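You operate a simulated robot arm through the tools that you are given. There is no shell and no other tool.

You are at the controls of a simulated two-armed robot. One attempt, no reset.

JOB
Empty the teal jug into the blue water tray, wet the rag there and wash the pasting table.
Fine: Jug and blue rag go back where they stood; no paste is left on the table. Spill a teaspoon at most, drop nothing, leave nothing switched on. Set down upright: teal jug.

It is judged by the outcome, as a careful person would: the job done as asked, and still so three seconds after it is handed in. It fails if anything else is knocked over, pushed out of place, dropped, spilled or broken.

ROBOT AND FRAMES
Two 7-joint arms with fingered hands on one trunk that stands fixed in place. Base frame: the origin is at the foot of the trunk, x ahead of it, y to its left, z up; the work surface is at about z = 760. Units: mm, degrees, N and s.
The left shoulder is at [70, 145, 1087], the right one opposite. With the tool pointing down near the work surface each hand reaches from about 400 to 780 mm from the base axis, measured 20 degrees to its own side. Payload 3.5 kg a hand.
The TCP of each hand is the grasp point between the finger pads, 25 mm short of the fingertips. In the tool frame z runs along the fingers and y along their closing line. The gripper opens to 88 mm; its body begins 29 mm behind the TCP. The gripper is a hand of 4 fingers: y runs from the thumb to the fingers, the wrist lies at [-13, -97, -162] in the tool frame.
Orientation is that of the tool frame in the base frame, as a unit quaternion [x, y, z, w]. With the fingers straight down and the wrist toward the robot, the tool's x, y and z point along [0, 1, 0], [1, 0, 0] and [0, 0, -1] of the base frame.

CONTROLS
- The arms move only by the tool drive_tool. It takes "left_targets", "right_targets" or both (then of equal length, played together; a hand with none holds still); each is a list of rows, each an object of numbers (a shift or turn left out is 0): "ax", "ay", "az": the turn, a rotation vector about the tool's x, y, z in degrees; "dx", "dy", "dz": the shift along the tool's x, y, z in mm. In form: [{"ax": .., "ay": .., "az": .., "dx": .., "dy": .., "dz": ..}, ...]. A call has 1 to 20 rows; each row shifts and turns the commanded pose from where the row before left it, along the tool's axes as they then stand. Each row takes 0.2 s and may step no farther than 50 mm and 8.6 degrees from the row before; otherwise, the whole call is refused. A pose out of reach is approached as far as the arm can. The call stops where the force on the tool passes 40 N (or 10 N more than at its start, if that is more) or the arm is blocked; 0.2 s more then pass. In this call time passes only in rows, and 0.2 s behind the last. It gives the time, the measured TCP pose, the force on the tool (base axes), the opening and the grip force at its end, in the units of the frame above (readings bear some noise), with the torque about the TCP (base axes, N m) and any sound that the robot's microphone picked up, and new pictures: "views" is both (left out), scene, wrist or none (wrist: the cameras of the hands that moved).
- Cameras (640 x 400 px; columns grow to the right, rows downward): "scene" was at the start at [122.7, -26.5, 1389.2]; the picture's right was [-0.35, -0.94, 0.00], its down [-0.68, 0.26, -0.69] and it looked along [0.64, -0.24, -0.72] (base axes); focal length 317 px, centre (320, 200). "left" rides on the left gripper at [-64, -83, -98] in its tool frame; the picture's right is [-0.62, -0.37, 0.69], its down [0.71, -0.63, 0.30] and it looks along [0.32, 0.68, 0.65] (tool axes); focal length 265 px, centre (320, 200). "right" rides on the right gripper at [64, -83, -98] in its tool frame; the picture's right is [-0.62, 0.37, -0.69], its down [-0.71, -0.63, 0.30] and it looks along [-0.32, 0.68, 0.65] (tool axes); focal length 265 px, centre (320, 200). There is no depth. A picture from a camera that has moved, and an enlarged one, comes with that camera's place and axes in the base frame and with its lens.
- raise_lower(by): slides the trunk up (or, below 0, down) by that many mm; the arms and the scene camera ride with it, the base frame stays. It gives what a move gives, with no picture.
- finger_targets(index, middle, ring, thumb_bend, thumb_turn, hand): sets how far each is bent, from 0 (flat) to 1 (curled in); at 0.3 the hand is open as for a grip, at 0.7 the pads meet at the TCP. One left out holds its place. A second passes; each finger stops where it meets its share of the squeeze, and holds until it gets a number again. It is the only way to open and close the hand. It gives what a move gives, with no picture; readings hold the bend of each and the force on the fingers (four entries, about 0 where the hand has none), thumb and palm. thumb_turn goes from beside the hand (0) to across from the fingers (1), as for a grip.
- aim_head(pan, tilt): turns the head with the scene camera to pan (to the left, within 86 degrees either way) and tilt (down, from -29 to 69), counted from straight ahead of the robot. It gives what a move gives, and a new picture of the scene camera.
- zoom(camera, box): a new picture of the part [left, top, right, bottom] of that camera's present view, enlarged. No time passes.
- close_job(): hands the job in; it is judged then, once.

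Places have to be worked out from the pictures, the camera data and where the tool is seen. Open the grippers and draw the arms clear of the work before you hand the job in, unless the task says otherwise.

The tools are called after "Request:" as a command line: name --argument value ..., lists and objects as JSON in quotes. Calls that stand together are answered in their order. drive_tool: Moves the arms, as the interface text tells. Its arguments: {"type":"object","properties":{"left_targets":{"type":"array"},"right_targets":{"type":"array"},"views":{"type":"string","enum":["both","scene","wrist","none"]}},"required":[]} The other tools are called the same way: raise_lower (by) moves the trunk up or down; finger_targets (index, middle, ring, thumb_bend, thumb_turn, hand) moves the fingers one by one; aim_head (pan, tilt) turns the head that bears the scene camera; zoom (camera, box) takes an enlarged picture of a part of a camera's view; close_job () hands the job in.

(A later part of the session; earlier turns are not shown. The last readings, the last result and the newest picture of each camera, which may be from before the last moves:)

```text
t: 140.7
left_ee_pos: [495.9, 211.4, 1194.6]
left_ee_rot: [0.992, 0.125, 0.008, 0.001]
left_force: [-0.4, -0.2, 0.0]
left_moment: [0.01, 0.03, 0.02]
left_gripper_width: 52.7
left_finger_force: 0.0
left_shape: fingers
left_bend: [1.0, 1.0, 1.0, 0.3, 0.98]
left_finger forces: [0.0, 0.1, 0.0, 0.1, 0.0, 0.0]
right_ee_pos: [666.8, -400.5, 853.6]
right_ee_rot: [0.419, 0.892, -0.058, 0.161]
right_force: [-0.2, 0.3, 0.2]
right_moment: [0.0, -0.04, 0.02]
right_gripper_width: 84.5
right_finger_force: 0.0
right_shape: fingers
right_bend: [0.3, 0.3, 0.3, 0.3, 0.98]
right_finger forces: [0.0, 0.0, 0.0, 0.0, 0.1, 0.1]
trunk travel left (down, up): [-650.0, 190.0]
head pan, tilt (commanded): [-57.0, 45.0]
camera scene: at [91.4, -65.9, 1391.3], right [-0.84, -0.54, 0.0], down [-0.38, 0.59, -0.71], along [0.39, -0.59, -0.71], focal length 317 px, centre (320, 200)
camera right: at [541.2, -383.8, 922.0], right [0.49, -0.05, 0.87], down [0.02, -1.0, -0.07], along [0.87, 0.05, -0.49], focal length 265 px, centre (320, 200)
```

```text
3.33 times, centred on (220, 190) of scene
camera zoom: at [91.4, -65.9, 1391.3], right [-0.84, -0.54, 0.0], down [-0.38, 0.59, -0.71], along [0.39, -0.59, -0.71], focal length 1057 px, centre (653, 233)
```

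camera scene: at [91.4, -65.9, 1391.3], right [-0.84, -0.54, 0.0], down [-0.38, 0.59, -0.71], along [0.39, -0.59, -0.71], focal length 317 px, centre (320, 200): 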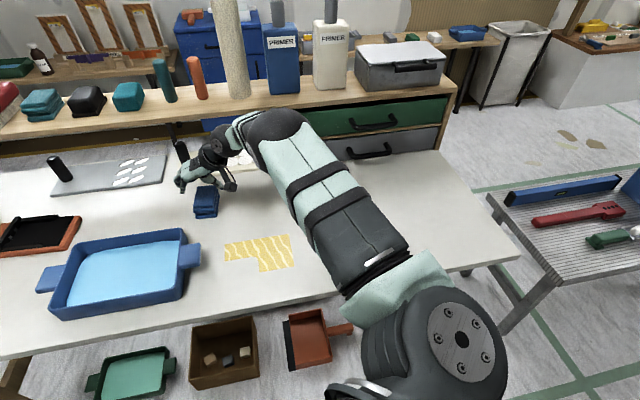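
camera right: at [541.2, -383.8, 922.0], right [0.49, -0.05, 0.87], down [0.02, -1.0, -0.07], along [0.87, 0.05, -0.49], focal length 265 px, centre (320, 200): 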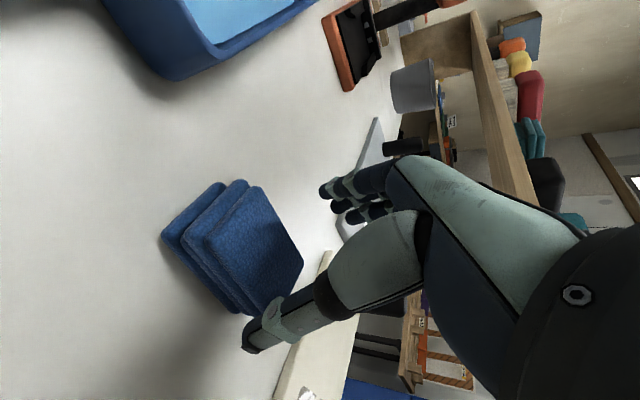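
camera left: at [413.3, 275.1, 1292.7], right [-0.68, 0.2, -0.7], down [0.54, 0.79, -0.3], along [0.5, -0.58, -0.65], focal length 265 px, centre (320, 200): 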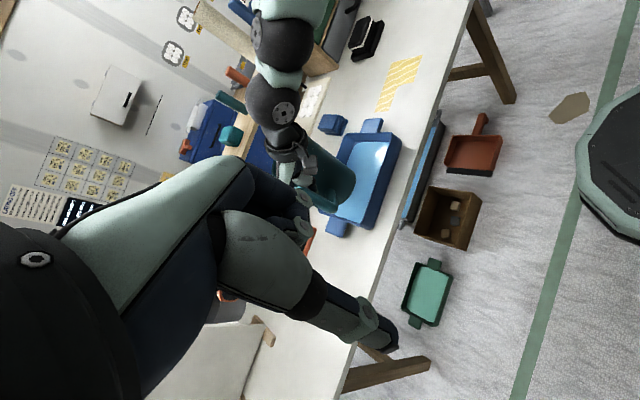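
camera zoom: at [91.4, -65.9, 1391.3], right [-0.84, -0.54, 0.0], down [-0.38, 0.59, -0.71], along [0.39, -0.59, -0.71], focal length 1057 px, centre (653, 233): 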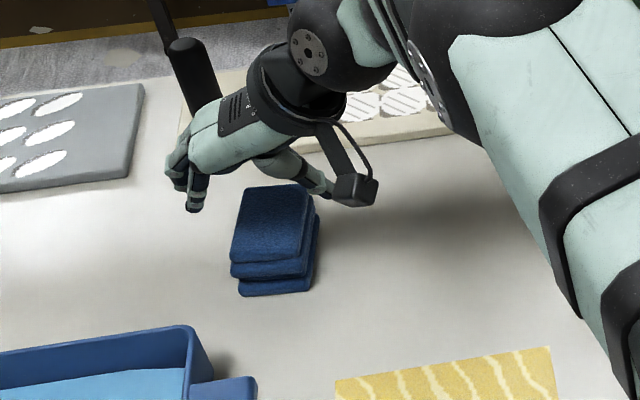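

The rag lies about 6 mm toward the finger side, and the hand is nearly centred lengthwise. I'll centre it and go down so the fingertips come beside the rag, just above the table.

Request:
drive_tool --right_targets '[{"dx": 8, "dy": 2, "dz": 17}, {"dx": 8, "dy": 2, "dz": 17}, {"dx": 6, "dy": 1, "dz": 12}, {"dx": 1.5, "dz": 4}, {"dx": 0}]'

Request:
zoom --camera "scene" --box '[150, 130, 290, 250]'

Request:
zoom --camera "right" --box '[160, 130, 420, 380]'

```text
t: 141.9
left_ee_pos: [498.0, 211.1, 1196.1]
left_ee_rot: [0.992, 0.125, 0.009, 0.002]
left_force: [0.3, 0.8, -0.6]
left_moment: [0.0, 0.01, -0.01]
left_gripper_width: 53.1
left_finger_force: 0.1
left_shape: fingers
left_bend: [1.0, 1.0, 1.0, 0.3, 0.98]
left_finger forces: [0.0, 0.0, 0.0, 0.1, 0.1, 0.0]
right_ee_pos: [668.3, -390.9, 798.1]
right_ee_rot: [0.418, 0.892, -0.057, 0.16]
right_force: [0.7, -0.8, -0.4]
right_moment: [0.02, -0.01, 0.0]
right_gripper_width: 84.5
right_finger_force: 0.1
right_shape: fingers
right_bend: [0.3, 0.3, 0.3, 0.3, 0.98]
right_finger forces: [0.0, 0.1, 0.1, 0.0, 0.0, 0.1]
trunk travel left (down, up): [-650.0, 190.0]
head pan, tilt (commanded): [-57.0, 45.0]
camera scene: at [92.0, -66.2, 1391.2], right [-0.84, -0.54, 0.0], down [-0.39, 0.59, -0.71], along [0.38, -0.59, -0.71], focal length 317 px, centre (320, 200)
camera right: at [542.2, -375.5, 866.9], right [0.49, -0.05, 0.87], down [0.02, -1.0, -0.07], along [0.87, 0.05, -0.49], focal length 265 px, centre (320, 200)
```

scene: 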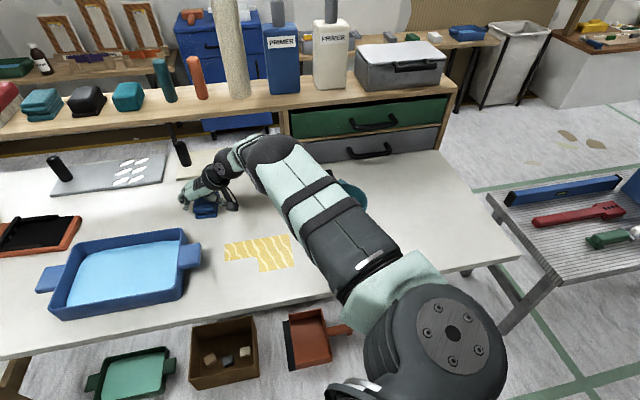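
right: 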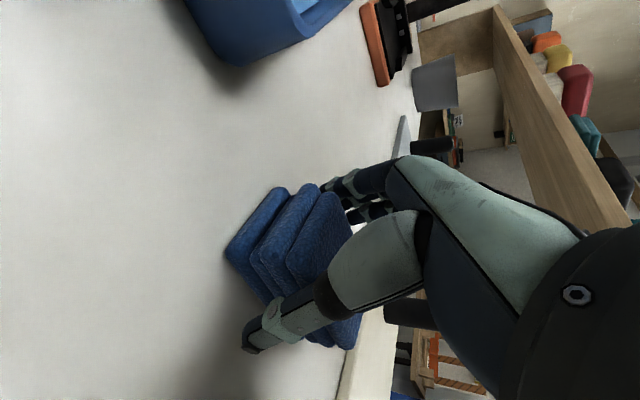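

```text
3.33 times, centred on (220, 190) of scene
camera zoom: at [92.0, -66.2, 1391.2], right [-0.84, -0.54, 0.0], down [-0.39, 0.59, -0.71], along [0.38, -0.59, -0.71], focal length 1057 px, centre (653, 233)
```

zoom: 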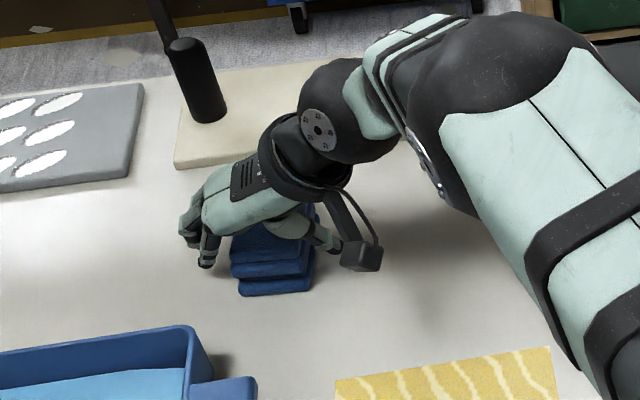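

```text
1.60 times, centred on (290, 255) of right
camera zoom: at [542.2, -375.5, 866.9], right [0.49, -0.05, 0.87], down [0.02, -1.0, -0.07], along [0.87, 0.05, -0.49], focal length 425 px, centre (368, 112)
```

zoom: 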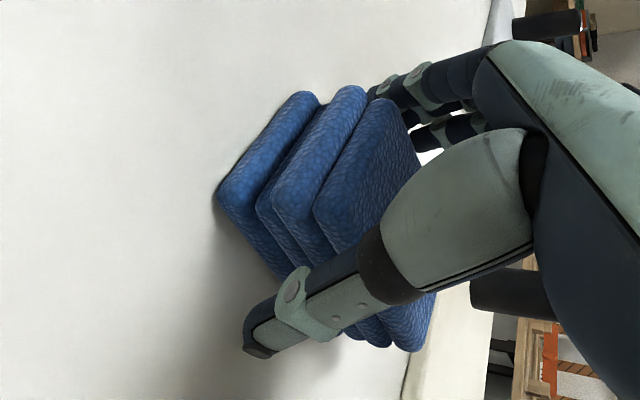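

The rag is between thumb and fingers. I'll close on it gradually.

Request:
finger_targets --hand "right" --index 0.45 --middle 0.45 --ring 0.45 --thumb_bend 0.43

Request:
zoom --camera "right" --box '[160, 130, 420, 380]'

```text
t: 142.9
left_ee_pos: [496.0, 210.5, 1195.1]
left_ee_rot: [0.992, 0.125, 0.009, 0.002]
left_force: [0.1, 0.5, 0.4]
left_moment: [-0.03, 0.01, 0.0]
left_gripper_width: 52.7
left_finger_force: 0.1
left_shape: fingers
left_bend: [1.0, 1.0, 1.0, 0.3, 0.98]
left_finger forces: [0.1, 0.0, 0.0, 0.0, 0.1, 0.0]
right_ee_pos: [667.8, -391.7, 797.9]
right_ee_rot: [0.417, 0.893, -0.058, 0.16]
right_force: [0.2, 0.0, 0.1]
right_moment: [0.0, 0.01, -0.04]
right_gripper_width: 59.0
right_finger_force: 2.1
right_shape: fingers
right_bend: [0.43, 0.45, 0.45, 0.41, 0.98]
right_finger forces: [2.4, 0.0, 0.0, 0.0, 2.2, 0.0]
trunk travel left (down, up): [-650.0, 190.0]
head pan, tilt (commanded): [-57.0, 45.0]
```

```text
1.60 times, centred on (290, 255) of right
camera zoom: at [542.2, -375.6, 866.9], right [0.49, -0.05, 0.87], down [0.02, -1.0, -0.07], along [0.87, 0.05, -0.49], focal length 425 px, centre (368, 112)
```

zoom: 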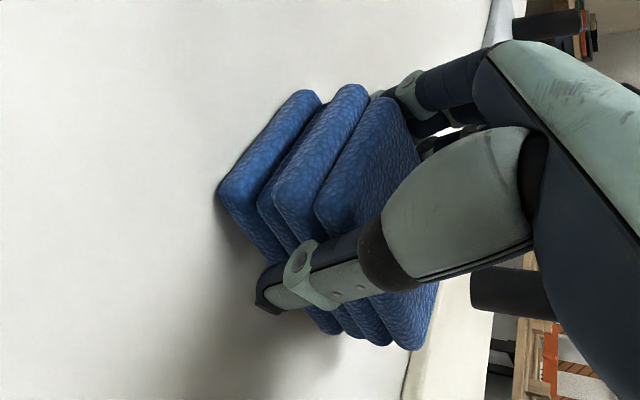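

Index and thumb are in contact at a 59 mm opening. I'll squeeze firmer.

Request:
finger_targets --hand "right" --index 0.54 --middle 0.54 --ring 0.54 --thumb_bend 0.53

Request:
zoom --camera "right" --box '[160, 130, 420, 380]'

```text
t: 143.9
left_ee_pos: [496.6, 211.7, 1194.8]
left_ee_rot: [0.992, 0.125, 0.009, 0.001]
left_force: [-0.3, -0.3, 0.3]
left_moment: [0.03, 0.01, 0.02]
left_gripper_width: 52.6
left_finger_force: 0.0
left_shape: fingers
left_bend: [1.0, 1.0, 1.0, 0.3, 0.98]
left_finger forces: [0.0, 0.0, 0.0, 0.0, 0.0, 0.1]
right_ee_pos: [668.2, -392.0, 798.6]
right_ee_rot: [0.417, 0.892, -0.058, 0.161]
right_force: [-0.1, 0.2, 0.4]
right_moment: [0.0, -0.03, 0.01]
right_gripper_width: 52.7
right_finger_force: 13.7
right_shape: fingers
right_bend: [0.46, 0.5, 0.5, 0.46, 0.96]
right_finger forces: [8.5, 2.9, 2.5, 0.0, 13.4, 0.0]
trunk travel left (down, up): [-650.0, 190.0]
head pan, tilt (commanded): [-57.0, 45.0]
```

```text
1.60 times, centred on (290, 255) of right
camera zoom: at [542.1, -375.5, 867.1], right [0.49, -0.05, 0.87], down [0.02, -1.0, -0.07], along [0.87, 0.05, -0.49], focal length 425 px, centre (368, 112)
```

zoom: 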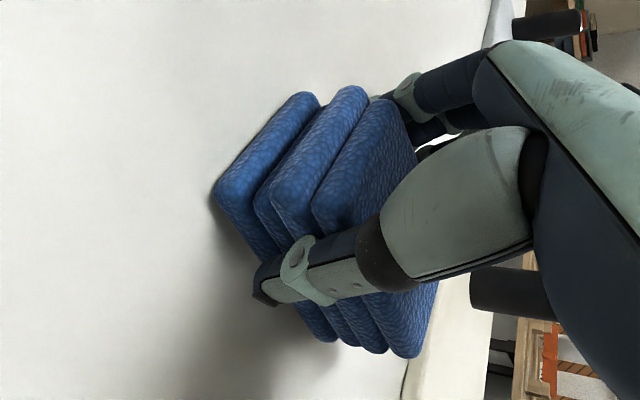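

The grip is 13.7 N with all digits in contact. A little more, and then I'll lift.

Request:
finger_targets --hand "right" --index 0.58 --middle 0.62 --ring 0.62 --thumb_bend 0.6

Request:
drive_tool --right_targets '[{"dx": -2, "dz": -6}, {"dx": -4, "dz": -12}, {"dx": -6, "dz": -18}, {"dx": -6, "dz": -18}, {"dx": 0}]'

Request:
zoom --camera "scene" --box '[150, 130, 290, 250]'

Request:
zoom --camera "right" --box '[160, 130, 420, 380]'

```text
t: 144.9
left_ee_pos: [497.1, 210.3, 1195.7]
left_ee_rot: [0.992, 0.126, 0.01, 0.002]
left_force: [0.9, 0.5, 0.2]
left_moment: [-0.02, -0.02, 0.0]
left_gripper_width: 52.7
left_finger_force: 0.1
left_shape: fingers
left_bend: [1.0, 1.0, 1.0, 0.3, 0.98]
left_finger forces: [0.1, 0.1, 0.0, 0.0, 0.0, 0.1]
right_ee_pos: [667.9, -390.6, 797.9]
right_ee_rot: [0.418, 0.892, -0.059, 0.159]
right_force: [0.3, 0.3, 2.6]
right_moment: [-0.01, -0.08, 0.01]
right_gripper_width: 51.7
right_finger_force: 22.0
right_shape: fingers
right_bend: [0.48, 0.54, 0.53, 0.48, 0.95]
right_finger forces: [10.0, 6.5, 5.8, 0.1, 21.7, 0.0]
trunk travel left (down, up): [-650.0, 190.0]
head pan, tilt (commanded): [-57.0, 45.0]
```

```text
t: 146.1
left_ee_pos: [498.4, 209.7, 1195.1]
left_ee_rot: [0.992, 0.126, 0.008, 0.002]
left_force: [-0.5, 0.3, 0.6]
left_moment: [-0.01, 0.0, 0.01]
left_gripper_width: 52.8
left_finger_force: 0.1
left_shape: fingers
left_bend: [1.0, 1.0, 1.0, 0.3, 0.98]
left_finger forces: [0.1, 0.1, 0.0, 0.0, 0.0, 0.0]
right_ee_pos: [667.3, -392.0, 855.1]
right_ee_rot: [0.418, 0.892, -0.058, 0.16]
right_force: [0.2, 0.1, -1.0]
right_moment: [0.0, -0.05, -0.01]
right_gripper_width: 51.5
right_finger_force: 21.8
right_shape: fingers
right_bend: [0.48, 0.54, 0.54, 0.48, 0.95]
right_finger forces: [9.8, 6.3, 5.6, 0.1, 21.7, 0.1]
trunk travel left (down, up): [-650.0, 190.0]
head pan, tilt (commanded): [-57.0, 45.0]
camera scene: at [92.5, -66.5, 1391.1], right [-0.84, -0.54, 0.0], down [-0.39, 0.59, -0.71], along [0.38, -0.59, -0.71], focal length 317 px, centre (320, 200)
camera right: at [541.2, -376.3, 924.2], right [0.49, -0.05, 0.87], down [0.02, -1.0, -0.07], along [0.87, 0.05, -0.49], focal length 265 px, centre (320, 200)
```

scene: 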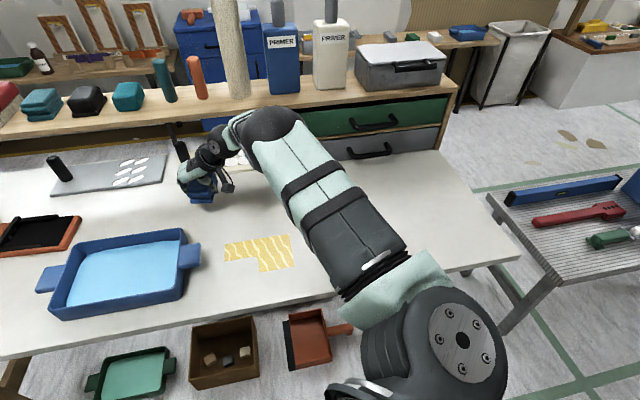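
right: 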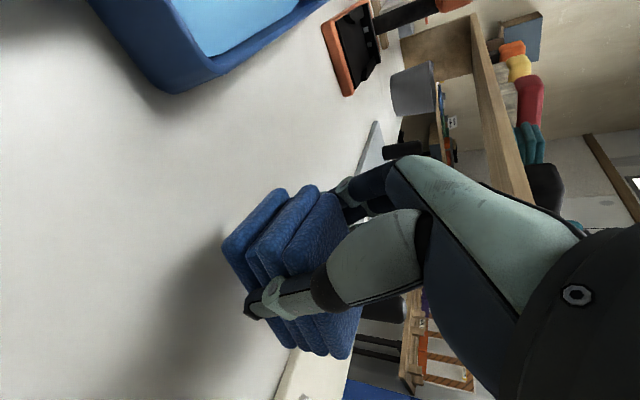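

```text
3.33 times, centred on (220, 190) of scene
camera zoom: at [92.5, -66.5, 1391.1], right [-0.84, -0.54, 0.0], down [-0.39, 0.59, -0.71], along [0.38, -0.59, -0.71], focal length 1057 px, centre (653, 233)
```

zoom: 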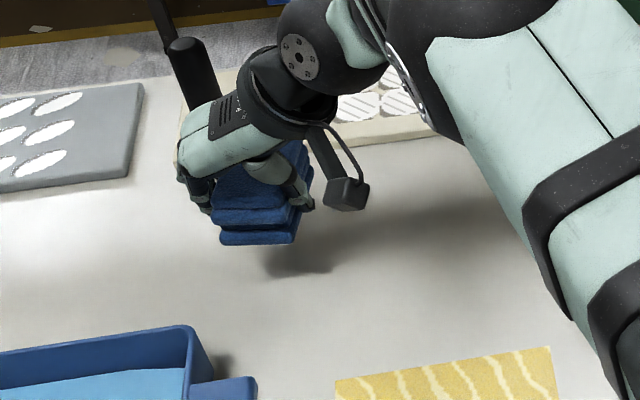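

```text
1.60 times, centred on (290, 255) of right
camera zoom: at [541.2, -376.3, 924.2], right [0.49, -0.05, 0.87], down [0.02, -1.0, -0.07], along [0.87, 0.05, -0.49], focal length 425 px, centre (368, 112)
```

zoom: 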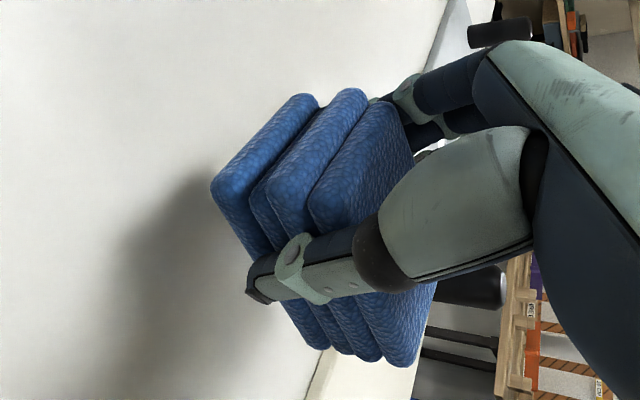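

The rag is held firmly at 22 N. I'll raise it and carry it over to the middle of the tray.

Request:
drive_tool --right_targets '[{"dx": -8, "dy": 0.7, "dz": -21}, {"dx": -8, "dy": 0.7, "dz": -22}, {"dx": 15, "dy": 11, "dz": -5}, {"dx": 28, "dy": 21.4, "dz": -9.3}, {"dx": 28, "dy": 21.4, "dz": -9.3}, {"dx": 28, "dy": 21.4, "dz": -9.3}, {"dx": 28, "dy": 21.4, "dz": -9.3}, {"dx": 28, "dy": 21.4, "dz": -9.3}, {"dx": 27, "dy": 21, "dz": -9.3}, {"dx": 13, "dy": 11, "dz": -4.5}, {"dx": 0}]'

```text
t: 148.5
left_ee_pos: [499.0, 210.2, 1195.7]
left_ee_rot: [0.992, 0.126, 0.009, 0.001]
left_force: [0.7, -0.3, -0.6]
left_moment: [0.01, -0.01, -0.01]
left_gripper_width: 53.0
left_finger_force: 0.1
left_shape: fingers
left_bend: [1.0, 1.0, 1.0, 0.3, 0.98]
left_finger forces: [0.1, 0.0, 0.0, 0.1, 0.1, 0.1]
right_ee_pos: [650.0, -137.5, 900.7]
right_ee_rot: [0.418, 0.892, -0.058, 0.16]
right_force: [0.4, -0.2, -0.8]
right_moment: [0.01, 0.02, 0.06]
right_gripper_width: 51.5
right_finger_force: 21.5
right_shape: fingers
right_bend: [0.48, 0.54, 0.54, 0.48, 0.95]
right_finger forces: [9.7, 6.2, 5.5, 0.0, 21.3, 0.1]
trunk travel left (down, up): [-650.0, 190.0]
head pan, tilt (commanded): [-57.0, 45.0]
camera scene: at [92.2, -66.6, 1391.2], right [-0.84, -0.54, 0.0], down [-0.39, 0.59, -0.71], along [0.38, -0.59, -0.71], focal length 317 px, centre (320, 200)
camera right: at [523.3, -122.1, 969.9], right [0.49, -0.05, 0.87], down [0.02, -1.0, -0.07], along [0.87, 0.05, -0.49], focal length 265 px, centre (320, 200)
```

scene: 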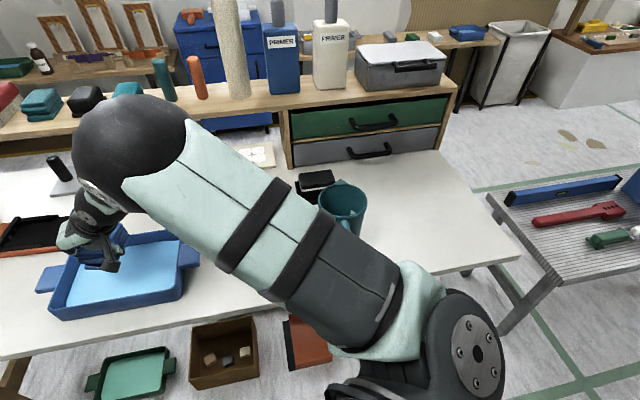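
right: 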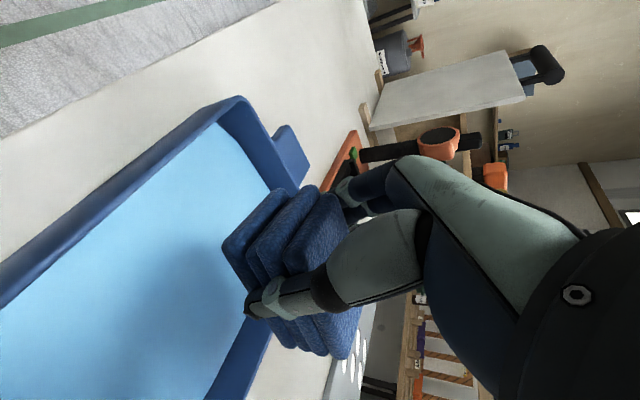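

By my numbers the rag is over the tray centre. I'll verify with the left wrist camera before dipping.

Request:
zoom --camera "left" --box '[240, 70, 460, 260]'

Request:
zoom --camera "scene" --box '[20, 160, 240, 340]'

```text
2.11 times, centred on (350, 165) of left
camera zoom: at [412.5, 274.9, 1293.2], right [-0.68, 0.2, -0.7], down [0.54, 0.79, -0.3], along [0.5, -0.58, -0.65], focal length 559 px, centre (257, 274)
```

zoom: 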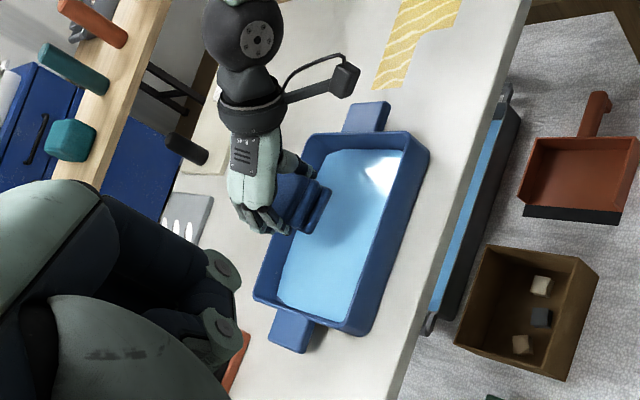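

```text
2.22 times, centred on (130, 250) of scene
camera zoom: at [92.2, -66.6, 1391.2], right [-0.84, -0.54, 0.0], down [-0.39, 0.59, -0.71], along [0.38, -0.59, -0.71], focal length 705 px, centre (742, 89)
```

zoom: 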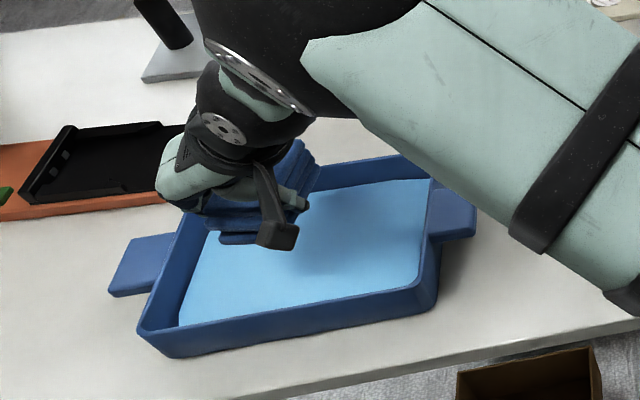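

Dropping straight down will bring the rag to the middle of the tray. I'll lower it into the water, slowing near the bottom.

Request:
drive_tool --right_targets '[{"dx": 6, "dy": -0.5, "dz": 17}, {"dx": 7, "dy": -0.6, "dz": 19}, {"dx": 6, "dy": -0.5, "dz": 17}, {"dx": 4, "dy": -0.4, "dz": 12}, {"dx": 3, "dy": -0.3, "dz": 9}, {"dx": 2, "dy": -0.2, "dz": 6}, {"dx": 0}]' --views "wrist"

Request:
zoom --camera "left" --box '[240, 70, 460, 260]'

```text
t: 150.1
left_ee_pos: [497.5, 209.9, 1196.2]
left_ee_rot: [0.992, 0.125, 0.009, 0.001]
left_force: [-0.4, 0.3, 0.8]
left_moment: [0.0, 0.01, 0.01]
left_gripper_width: 52.6
left_finger_force: 0.0
left_shape: fingers
left_bend: [1.0, 1.0, 1.0, 0.3, 0.98]
left_finger forces: [0.1, 0.0, 0.0, 0.0, 0.1, 0.0]
right_ee_pos: [650.7, -139.2, 815.7]
right_ee_rot: [0.418, 0.892, -0.058, 0.159]
right_force: [0.8, -0.3, -1.5]
right_moment: [0.03, 0.01, 0.05]
right_gripper_width: 51.5
right_finger_force: 21.4
right_shape: fingers
right_bend: [0.48, 0.54, 0.54, 0.48, 0.95]
right_finger forces: [9.7, 6.1, 5.4, 0.1, 21.4, 0.0]
trunk travel left (down, up): [-650.0, 190.0]
head pan, tilt (commanded): [-57.0, 45.0]
camera right: at [524.9, -122.2, 884.5], right [0.49, -0.05, 0.87], down [0.02, -1.0, -0.07], along [0.87, 0.05, -0.49], focal length 265 px, centre (320, 200)
```

right: 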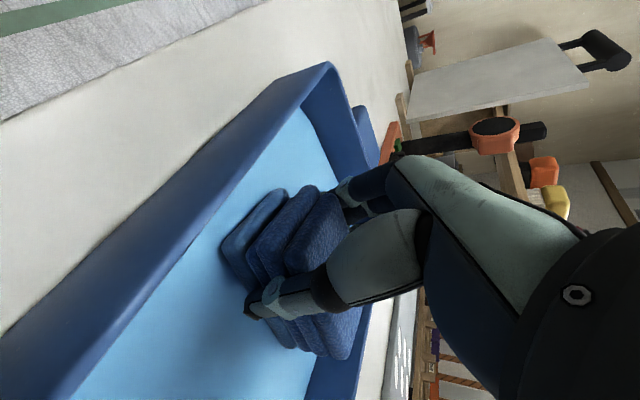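

```text
2.11 times, centred on (350, 165) of left
camera zoom: at [412.4, 275.3, 1293.2], right [-0.68, 0.2, -0.7], down [0.54, 0.79, -0.3], along [0.5, -0.58, -0.64], focal length 559 px, centre (257, 274)
```

zoom: 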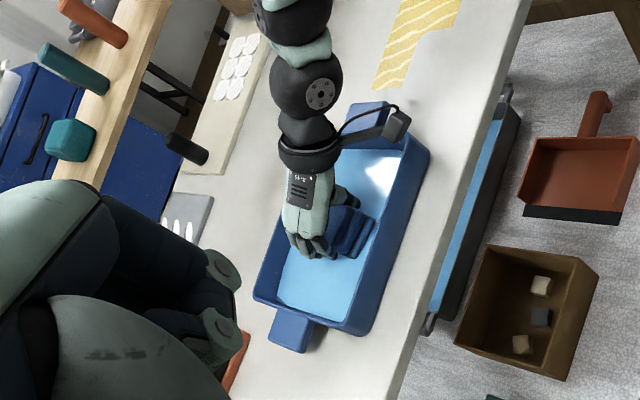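

The rag's bottom layer is about at the water surface. I'll lower it another 10 mm to soak and hold it there for a moment.

Request:
drive_tool --right_targets '[{"dx": 1.2, "dy": -0.1, "dz": 3.5}, {"dx": 1.2, "dy": -0.1, "dz": 3.5}, {"dx": 1, "dz": 3}, {"dx": 0}, {"dx": 0}, {"dx": 0}, {"dx": 0}, {"dx": 0}]' --views "wrist"

Request:
zoom --camera "right" --box '[160, 130, 420, 380]'

```text
t: 151.9
left_ee_pos: [497.2, 210.9, 1194.7]
left_ee_rot: [0.992, 0.125, 0.009, 0.001]
left_force: [0.0, 0.7, -0.8]
left_moment: [0.01, 0.01, -0.01]
left_gripper_width: 52.5
left_finger_force: 0.0
left_shape: fingers
left_bend: [1.0, 1.0, 1.0, 0.3, 0.98]
left_finger forces: [0.0, 0.0, 0.1, 0.0, 0.1, 0.0]
right_ee_pos: [650.6, -138.7, 806.4]
right_ee_rot: [0.418, 0.892, -0.058, 0.16]
right_force: [0.0, -0.4, -0.6]
right_moment: [0.01, -0.02, -0.05]
right_gripper_width: 51.5
right_finger_force: 21.3
right_shape: fingers
right_bend: [0.48, 0.54, 0.54, 0.48, 0.95]
right_finger forces: [9.6, 6.0, 5.4, 0.0, 21.2, 0.0]
trunk travel left (down, up): [-650.0, 190.0]
head pan, tilt (commanded): [-57.0, 45.0]
camera right: at [523.9, -122.6, 874.5], right [0.49, -0.05, 0.87], down [0.02, -1.0, -0.07], along [0.87, 0.05, -0.49], focal length 265 px, centre (320, 200)
```

right: 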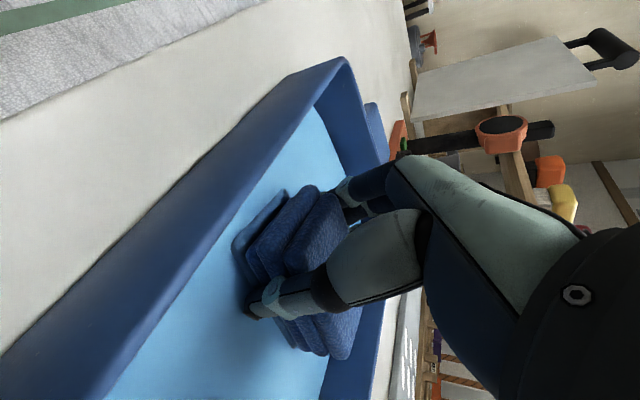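

```text
1.60 times, centred on (290, 255) of right
camera zoom: at [523.9, -122.6, 874.5], right [0.49, -0.05, 0.87], down [0.02, -1.0, -0.07], along [0.87, 0.05, -0.49], focal length 425 px, centre (368, 112)
```

zoom: 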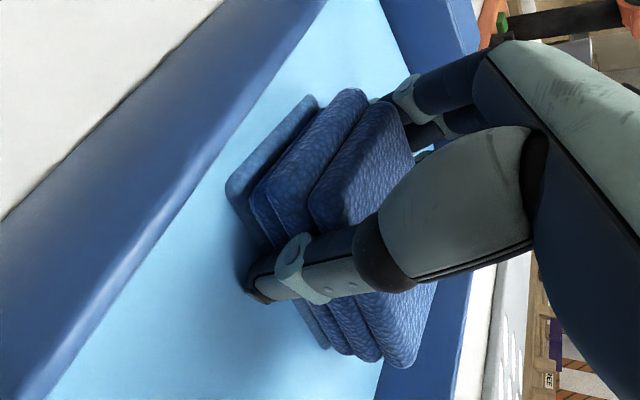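

The bottom layer is under water and the rag has gone darker. I'll press it down 3 mm more and hold briefly so it soaks properly.

Request:
drive_tool --right_targets '[{"dx": 1, "dz": 2.8}, {"dx": 0}, {"dx": 0}, {"dx": 0}, {"dx": 0}, {"dx": 0}]' --views "none"

Request:
drive_tool --right_targets '[{"dx": -3, "dz": -8}, {"dx": -6, "dz": -16}, {"dx": -7, "dz": -20}, {"dx": -7, "dz": -20}, {"dx": 0}, {"dx": 0}]' --views "wrist"

Request:
zoom --camera "right" --box '[160, 130, 420, 380]'

Request:
zoom --camera "left" --box '[240, 70, 460, 260]'

```text
t: 153.3
left_ee_pos: [496.7, 211.0, 1195.7]
left_ee_rot: [0.992, 0.126, 0.009, 0.002]
left_force: [0.1, 0.6, 0.2]
left_moment: [-0.01, -0.03, 0.0]
left_gripper_width: 52.7
left_finger_force: 0.0
left_shape: fingers
left_bend: [1.0, 1.0, 1.0, 0.3, 0.98]
left_finger forces: [0.1, 0.1, 0.0, 0.0, 0.0, 0.0]
right_ee_pos: [650.0, -138.1, 802.6]
right_ee_rot: [0.419, 0.892, -0.058, 0.161]
right_force: [0.6, -0.4, 2.4]
right_moment: [0.03, -0.11, 0.03]
right_gripper_width: 51.6
right_finger_force: 22.0
right_shape: fingers
right_bend: [0.48, 0.54, 0.54, 0.48, 0.95]
right_finger forces: [9.7, 6.5, 5.5, 0.1, 21.5, 0.1]
trunk travel left (down, up): [-650.0, 190.0]
head pan, tilt (commanded): [-57.0, 45.0]
```

```text
t: 154.7
left_ee_pos: [497.5, 210.0, 1195.5]
left_ee_rot: [0.992, 0.125, 0.008, 0.002]
left_force: [0.1, -0.3, 0.0]
left_moment: [-0.05, 0.02, 0.02]
left_gripper_width: 52.7
left_finger_force: 0.0
left_shape: fingers
left_bend: [1.0, 1.0, 1.0, 0.3, 0.98]
left_finger forces: [0.0, 0.1, 0.0, 0.0, 0.0, 0.0]
right_ee_pos: [649.2, -139.7, 870.9]
right_ee_rot: [0.418, 0.893, -0.058, 0.16]
right_force: [1.1, 1.1, 0.1]
right_moment: [0.0, 0.01, 0.0]
right_gripper_width: 51.8
right_finger_force: 21.6
right_shape: fingers
right_bend: [0.48, 0.54, 0.54, 0.48, 0.95]
right_finger forces: [9.9, 6.1, 5.4, 0.1, 21.3, 0.1]
trunk travel left (down, up): [-650.0, 190.0]
head pan, tilt (commanded): [-57.0, 45.0]
camera right: at [523.2, -123.6, 939.6], right [0.49, -0.05, 0.87], down [0.02, -1.0, -0.07], along [0.87, 0.05, -0.49], focal length 265 px, centre (320, 200)
```

right: 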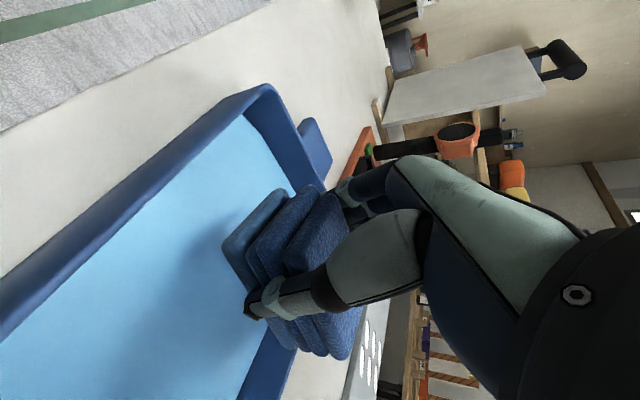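

```text
1.60 times, centred on (290, 255) of right
camera zoom: at [523.2, -123.6, 939.6], right [0.49, -0.05, 0.87], down [0.02, -1.0, -0.07], along [0.87, 0.05, -0.49], focal length 425 px, centre (368, 112)
```

zoom: 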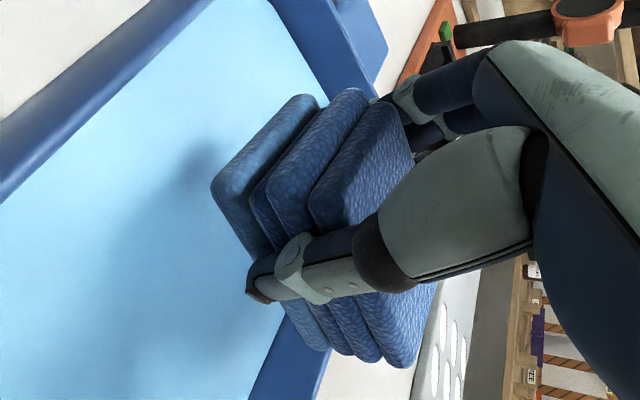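

```text
2.11 times, centred on (350, 165) of left
camera zoom: at [412.5, 275.3, 1293.2], right [-0.68, 0.2, -0.7], down [0.54, 0.79, -0.3], along [0.5, -0.58, -0.64], focal length 559 px, centre (257, 274)
```

zoom: 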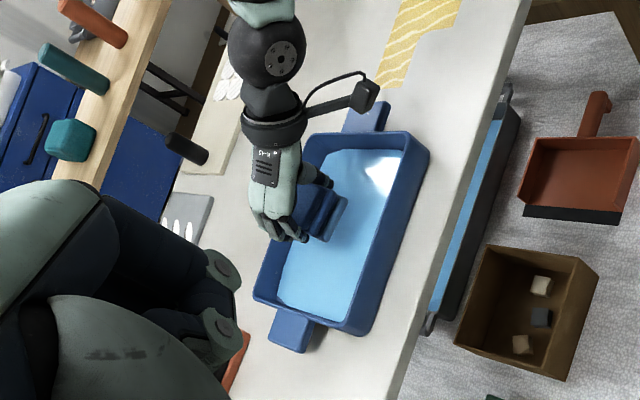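

The bottom layer clearly looks wet now. I'll let it drip a moment over the tray, then carry it to the paste's left end, between tray handle and patch.

Request:
drive_tool --right_targets '[{"dx": 0}, {"dx": 0}, {"dx": 0}, {"dx": 0}, {"dx": 0}, {"dx": -3, "dy": -18, "dz": 0.5}, {"dx": -6.3, "dy": -36, "dz": 1.1}, {"dx": -6.3, "dy": -36, "dz": 1.1}, {"dx": -6.3, "dy": -36, "dz": 1.1}, {"dx": -6.3, "dy": -36, "dz": 1.1}, {"dx": -6.3, "dy": -36, "dz": 1.1}, {"dx": -3, "dy": -18, "dz": 0.5}, {"dx": 0}]'

Request:
zoom --camera "scene" --box '[150, 170, 330, 310]'

Request:
zoom --camera "left" --box '[260, 20, 480, 210]'

```text
t: 157.5
left_ee_pos: [497.4, 211.4, 1196.4]
left_ee_rot: [0.992, 0.125, 0.008, 0.002]
left_force: [0.6, -0.4, -0.7]
left_moment: [0.0, 0.01, -0.01]
left_gripper_width: 52.7
left_finger_force: 0.1
left_shape: fingers
left_bend: [1.0, 1.0, 1.0, 0.3, 0.98]
left_finger forces: [0.0, 0.1, 0.0, 0.0, 0.0, 0.0]
right_ee_pos: [508.4, -308.8, 871.2]
right_ee_rot: [0.418, 0.892, -0.058, 0.16]
right_force: [-0.1, 0.1, -1.3]
right_moment: [0.03, -0.01, 0.02]
right_gripper_width: 51.5
right_finger_force: 20.9
right_shape: fingers
right_bend: [0.48, 0.54, 0.54, 0.48, 0.95]
right_finger forces: [9.7, 6.1, 5.3, 0.0, 21.1, 0.0]
trunk travel left (down, up): [-650.0, 190.0]
head pan, tilt (commanded): [-57.0, 45.0]
camera scene: at [92.4, -65.8, 1391.2], right [-0.84, -0.54, 0.0], down [-0.39, 0.59, -0.71], along [0.38, -0.59, -0.71], focal length 317 px, centre (320, 200)
camera right: at [381.2, -292.2, 940.3], right [0.49, -0.05, 0.87], down [0.02, -1.0, -0.07], along [0.87, 0.05, -0.49], focal length 265 px, centre (320, 200)
```

scene: 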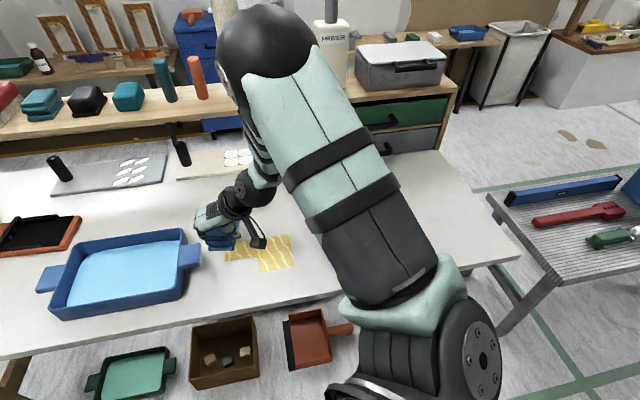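
right: 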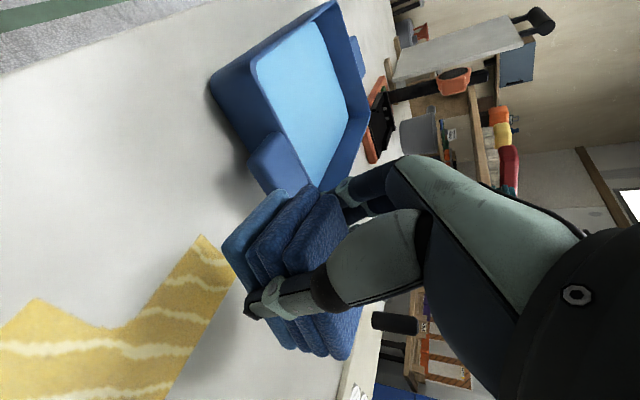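

```text
2.86 times, centred on (240, 240) of scene
camera zoom: at [92.4, -65.8, 1391.2], right [-0.84, -0.54, 0.0], down [-0.39, 0.59, -0.71], along [0.38, -0.59, -0.71], focal length 906 px, centre (549, 86)
```

zoom: 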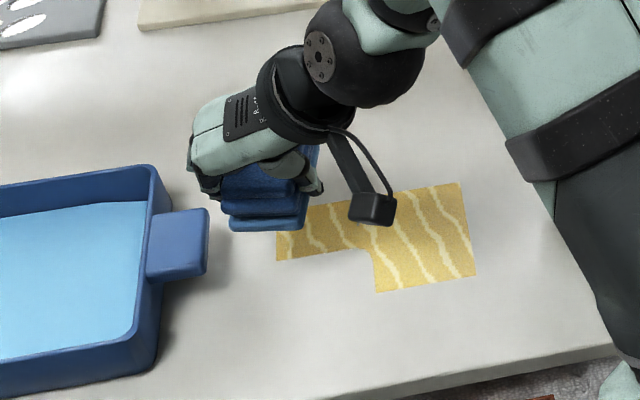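

```text
2.11 times, centred on (370, 115) of left
camera zoom: at [412.6, 275.7, 1293.0], right [-0.68, 0.2, -0.7], down [0.54, 0.79, -0.3], along [0.5, -0.58, -0.64], focal length 559 px, centre (215, 379)
```

zoom: 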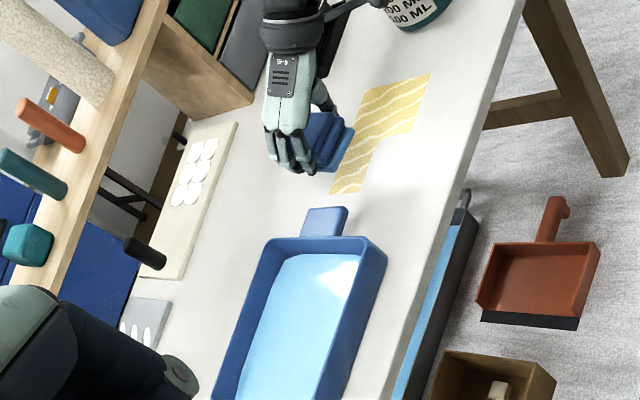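

The rag should land right on the left end of the paste. I'll lower it onto the table surface gently.

Request:
drive_tool --right_targets '[{"dx": 7, "dy": -0.6, "dz": 20}, {"dx": 7, "dy": -0.6, "dz": 20}, {"dx": 5, "dy": -0.5, "dz": 14}, {"dx": 3, "dy": -0.3, "dz": 8}, {"dx": 1.2, "dz": 3.5}, {"dx": 0.8, "dz": 2}, {"dx": 0}]' --views "wrist"

Request:
zoom --camera "left" --box '[300, 30, 460, 170]'

```text
t: 159.1
left_ee_pos: [497.0, 210.0, 1195.6]
left_ee_rot: [0.992, 0.126, 0.008, 0.001]
left_force: [0.2, 0.1, -0.3]
left_moment: [0.0, -0.01, -0.02]
left_gripper_width: 52.8
left_finger_force: 0.0
left_shape: fingers
left_bend: [1.0, 1.0, 1.0, 0.3, 0.98]
left_finger forces: [0.0, 0.0, 0.0, 0.0, 0.1, 0.1]
right_ee_pos: [508.1, -308.0, 797.4]
right_ee_rot: [0.418, 0.892, -0.058, 0.16]
right_force: [-0.3, 0.9, -0.6]
right_moment: [0.02, -0.02, -0.02]
right_gripper_width: 51.5
right_finger_force: 21.1
right_shape: fingers
right_bend: [0.48, 0.54, 0.54, 0.48, 0.95]
right_finger forces: [9.7, 5.9, 5.1, 0.0, 21.0, 0.1]
trunk travel left (down, up): [-650.0, 190.0]
head pan, tilt (commanded): [-57.0, 45.0]
camera right: at [381.9, -292.0, 868.6], right [0.49, -0.05, 0.87], down [0.02, -1.0, -0.07], along [0.87, 0.05, -0.49], focal length 265 px, centre (320, 200)
```

right: 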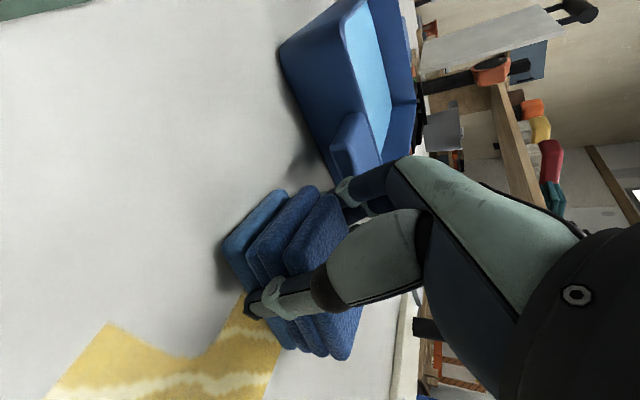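

```text
2.86 times, centred on (380, 100) of left
camera zoom: at [412.4, 275.3, 1293.2], right [-0.68, 0.2, -0.7], down [0.54, 0.79, -0.3], along [0.5, -0.58, -0.64], focal length 758 px, centre (149, 486)
```

zoom: 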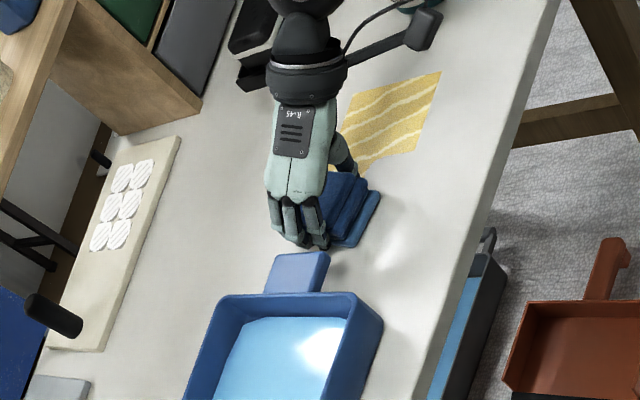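

Very light or no contact yet. I'll lower in 1 mm steps until there's a few newtons of pressure.

Request:
drive_tool --right_targets '[{"dx": 0.4, "dz": 1}, {"dx": 0.4, "dz": 1}, {"dx": 0}]' --views "none"

Request:
drive_tool --right_targets '[{"dx": 0.4, "dz": 1}, {"dx": 0.4, "dz": 1}, {"dx": 0}]' --views "none"

```text
t: 159.9
left_ee_pos: [497.8, 211.5, 1195.5]
left_ee_rot: [0.992, 0.125, 0.009, 0.001]
left_force: [-0.5, -1.1, -0.7]
left_moment: [0.02, -0.03, -0.01]
left_gripper_width: 52.8
left_finger_force: 0.0
left_shape: fingers
left_bend: [1.0, 1.0, 1.0, 0.3, 0.98]
left_finger forces: [0.0, 0.1, 0.0, 0.0, 0.1, 0.1]
right_ee_pos: [507.3, -308.1, 797.4]
right_ee_rot: [0.418, 0.892, -0.058, 0.161]
right_force: [-0.1, -1.1, 5.2]
right_moment: [0.0, -0.09, -0.02]
right_gripper_width: 51.5
right_finger_force: 21.7
right_shape: fingers
right_bend: [0.48, 0.54, 0.54, 0.48, 0.95]
right_finger forces: [9.6, 6.1, 5.3, 0.0, 21.8, 0.0]
trunk travel left (down, up): [-650.0, 190.0]
head pan, tilt (commanded): [-57.0, 45.0]
```

```text
t: 160.7
left_ee_pos: [494.4, 210.3, 1196.8]
left_ee_rot: [0.992, 0.125, 0.01, 0.002]
left_force: [-0.2, 0.1, -0.5]
left_moment: [-0.01, 0.02, 0.0]
left_gripper_width: 52.5
left_finger_force: 0.0
left_shape: fingers
left_bend: [1.0, 1.0, 1.0, 0.3, 0.98]
left_finger forces: [0.0, 0.1, 0.0, 0.0, 0.1, 0.1]
right_ee_pos: [507.3, -307.6, 796.4]
right_ee_rot: [0.418, 0.892, -0.057, 0.162]
right_force: [-1.6, -3.0, 15.0]
right_moment: [0.14, -0.23, 0.0]
right_gripper_width: 51.1
right_finger_force: 21.8
right_shape: fingers
right_bend: [0.48, 0.54, 0.54, 0.48, 0.95]
right_finger forces: [9.5, 6.1, 5.4, 0.1, 22.5, 0.0]
trunk travel left (down, up): [-650.0, 190.0]
head pan, tilt (commanded): [-57.0, 45.0]
```

Contact is made at 15 N. I'll ease off slightly and make the first wiping stroke along the patch toward the jug end, stopping well short of the jug.

Request:
drive_tool --right_targets '[{"dx": -0.2, "dz": -0.5}, {"dx": -0.7, "dy": -7.5}, {"dx": -1.4, "dy": -15}, {"dx": -1.4, "dy": -15}, {"dx": -1.4, "dy": -15}, {"dx": -1.4, "dy": -15}, {"dx": -1.4, "dy": -15}, {"dx": -1.4, "dy": -15}, {"dx": -1.4, "dy": -15}, {"dx": -1.4, "dy": -15}, {"dx": -0.7, "dy": -7.5}, {"dx": 0}]'

Request:
zoom --camera "left" --box '[300, 0, 480, 170]'

```text
t: 163.3
left_ee_pos: [496.7, 212.8, 1195.8]
left_ee_rot: [0.992, 0.125, 0.01, 0.003]
left_force: [-1.1, 0.2, 1.0]
left_moment: [-0.02, -0.02, 0.0]
left_gripper_width: 52.7
left_finger_force: 0.0
left_shape: fingers
left_bend: [1.0, 1.0, 1.0, 0.3, 0.98]
left_finger forces: [0.1, 0.0, 0.1, 0.1, 0.0, 0.1]
right_ee_pos: [410.6, -401.4, 796.2]
right_ee_rot: [0.417, 0.893, -0.058, 0.161]
right_force: [3.7, 5.2, 14.6]
right_moment: [0.1, -0.21, 0.04]
right_gripper_width: 51.1
right_finger_force: 22.3
right_shape: fingers
right_bend: [0.47, 0.54, 0.53, 0.5, 0.95]
right_finger forces: [12.3, 7.4, 6.4, 0.0, 18.6, 0.0]
trunk travel left (down, up): [-650.0, 190.0]
head pan, tilt (commanded): [-57.0, 45.0]
camera scene: at [91.1, -63.2, 1391.4], right [-0.84, -0.54, 0.0], down [-0.38, 0.59, -0.71], along [0.39, -0.59, -0.71], focal length 317 px, centre (320, 200)
camera right: at [284.7, -385.9, 865.7], right [0.49, -0.05, 0.87], down [0.02, -1.0, -0.07], along [0.87, 0.05, -0.48], focal length 265 px, centre (320, 200)
```

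scene: 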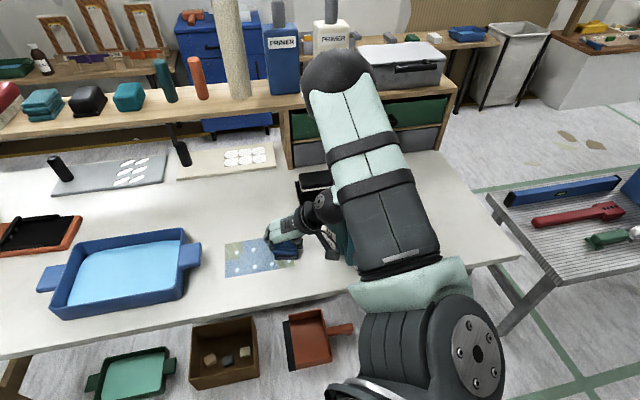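
right: 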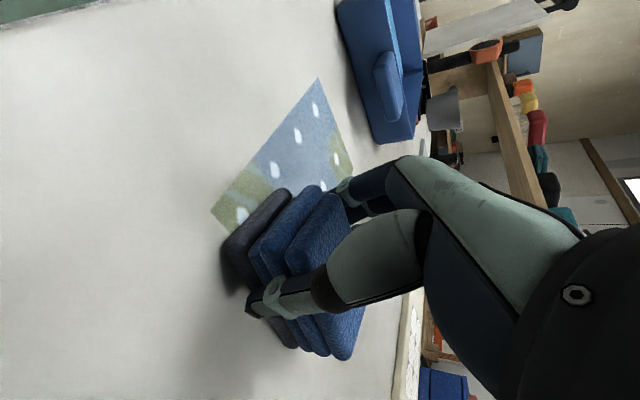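

```text
2.35 times, centred on (390, 85) of left
camera zoom: at [411.5, 278.1, 1292.9], right [-0.68, 0.2, -0.71], down [0.54, 0.79, -0.3], along [0.5, -0.58, -0.64], focal length 624 px, centre (155, 471)
```

zoom: 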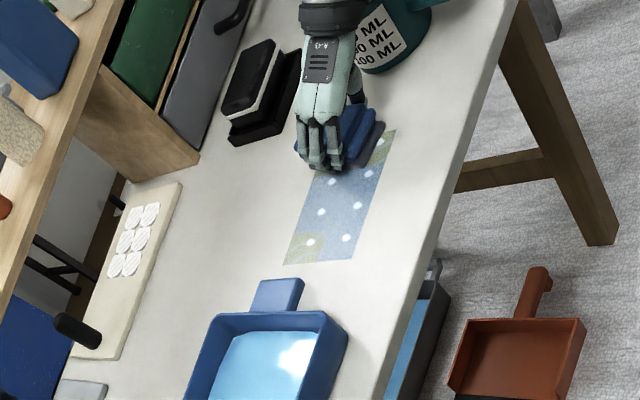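

The stroke has changed the patch a lot: most of the yellow is gone and there's a wet film, with some greenish remains at the corners. The rag's bottom layer has turned dirty grey. I'll take a closer look.

Request:
zoom --camera "scene" --box '[210, 210, 320, 300]'

Request:
zoom --camera "right" --box '[180, 60, 380, 240]'

Request:
zoom --camera "left" --box '[370, 30, 480, 130]'

```text
4.44 times, centred on (265, 255) of scene
camera zoom: at [91.1, -63.2, 1391.4], right [-0.84, -0.54, 0.0], down [-0.38, 0.59, -0.71], along [0.39, -0.59, -0.71], focal length 1410 px, centre (564, -44)
```

zoom: 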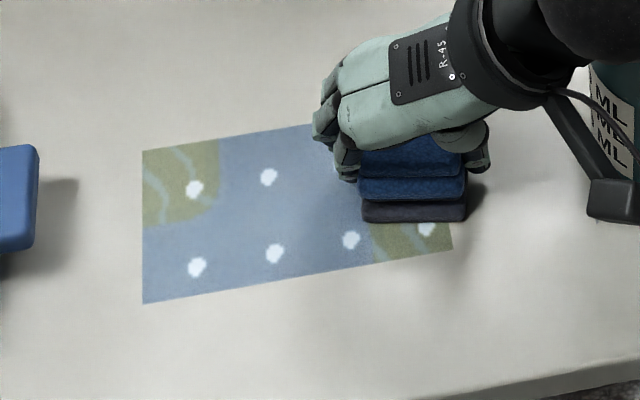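

```text
2.22 times, centred on (280, 150) of right
camera zoom: at [284.7, -385.9, 865.7], right [0.49, -0.05, 0.87], down [0.02, -1.0, -0.07], along [0.87, 0.05, -0.48], focal length 590 px, centre (409, 311)
```

zoom: 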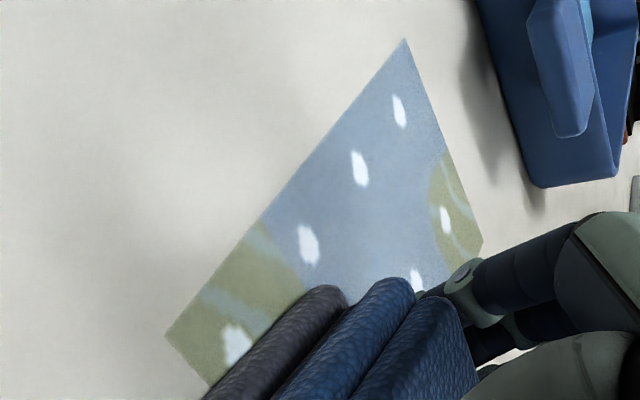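

```text
4.00 times, centred on (425, 80) of left
camera zoom: at [411.5, 278.1, 1292.9], right [-0.68, 0.2, -0.71], down [0.54, 0.79, -0.3], along [0.5, -0.58, -0.64], focal length 1062 px, centre (-100, 680)
```

zoom: 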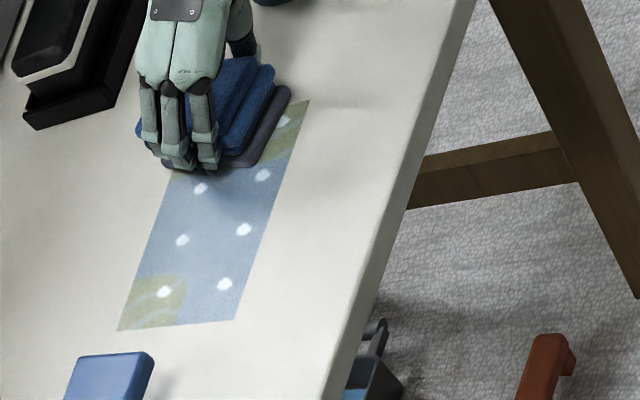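

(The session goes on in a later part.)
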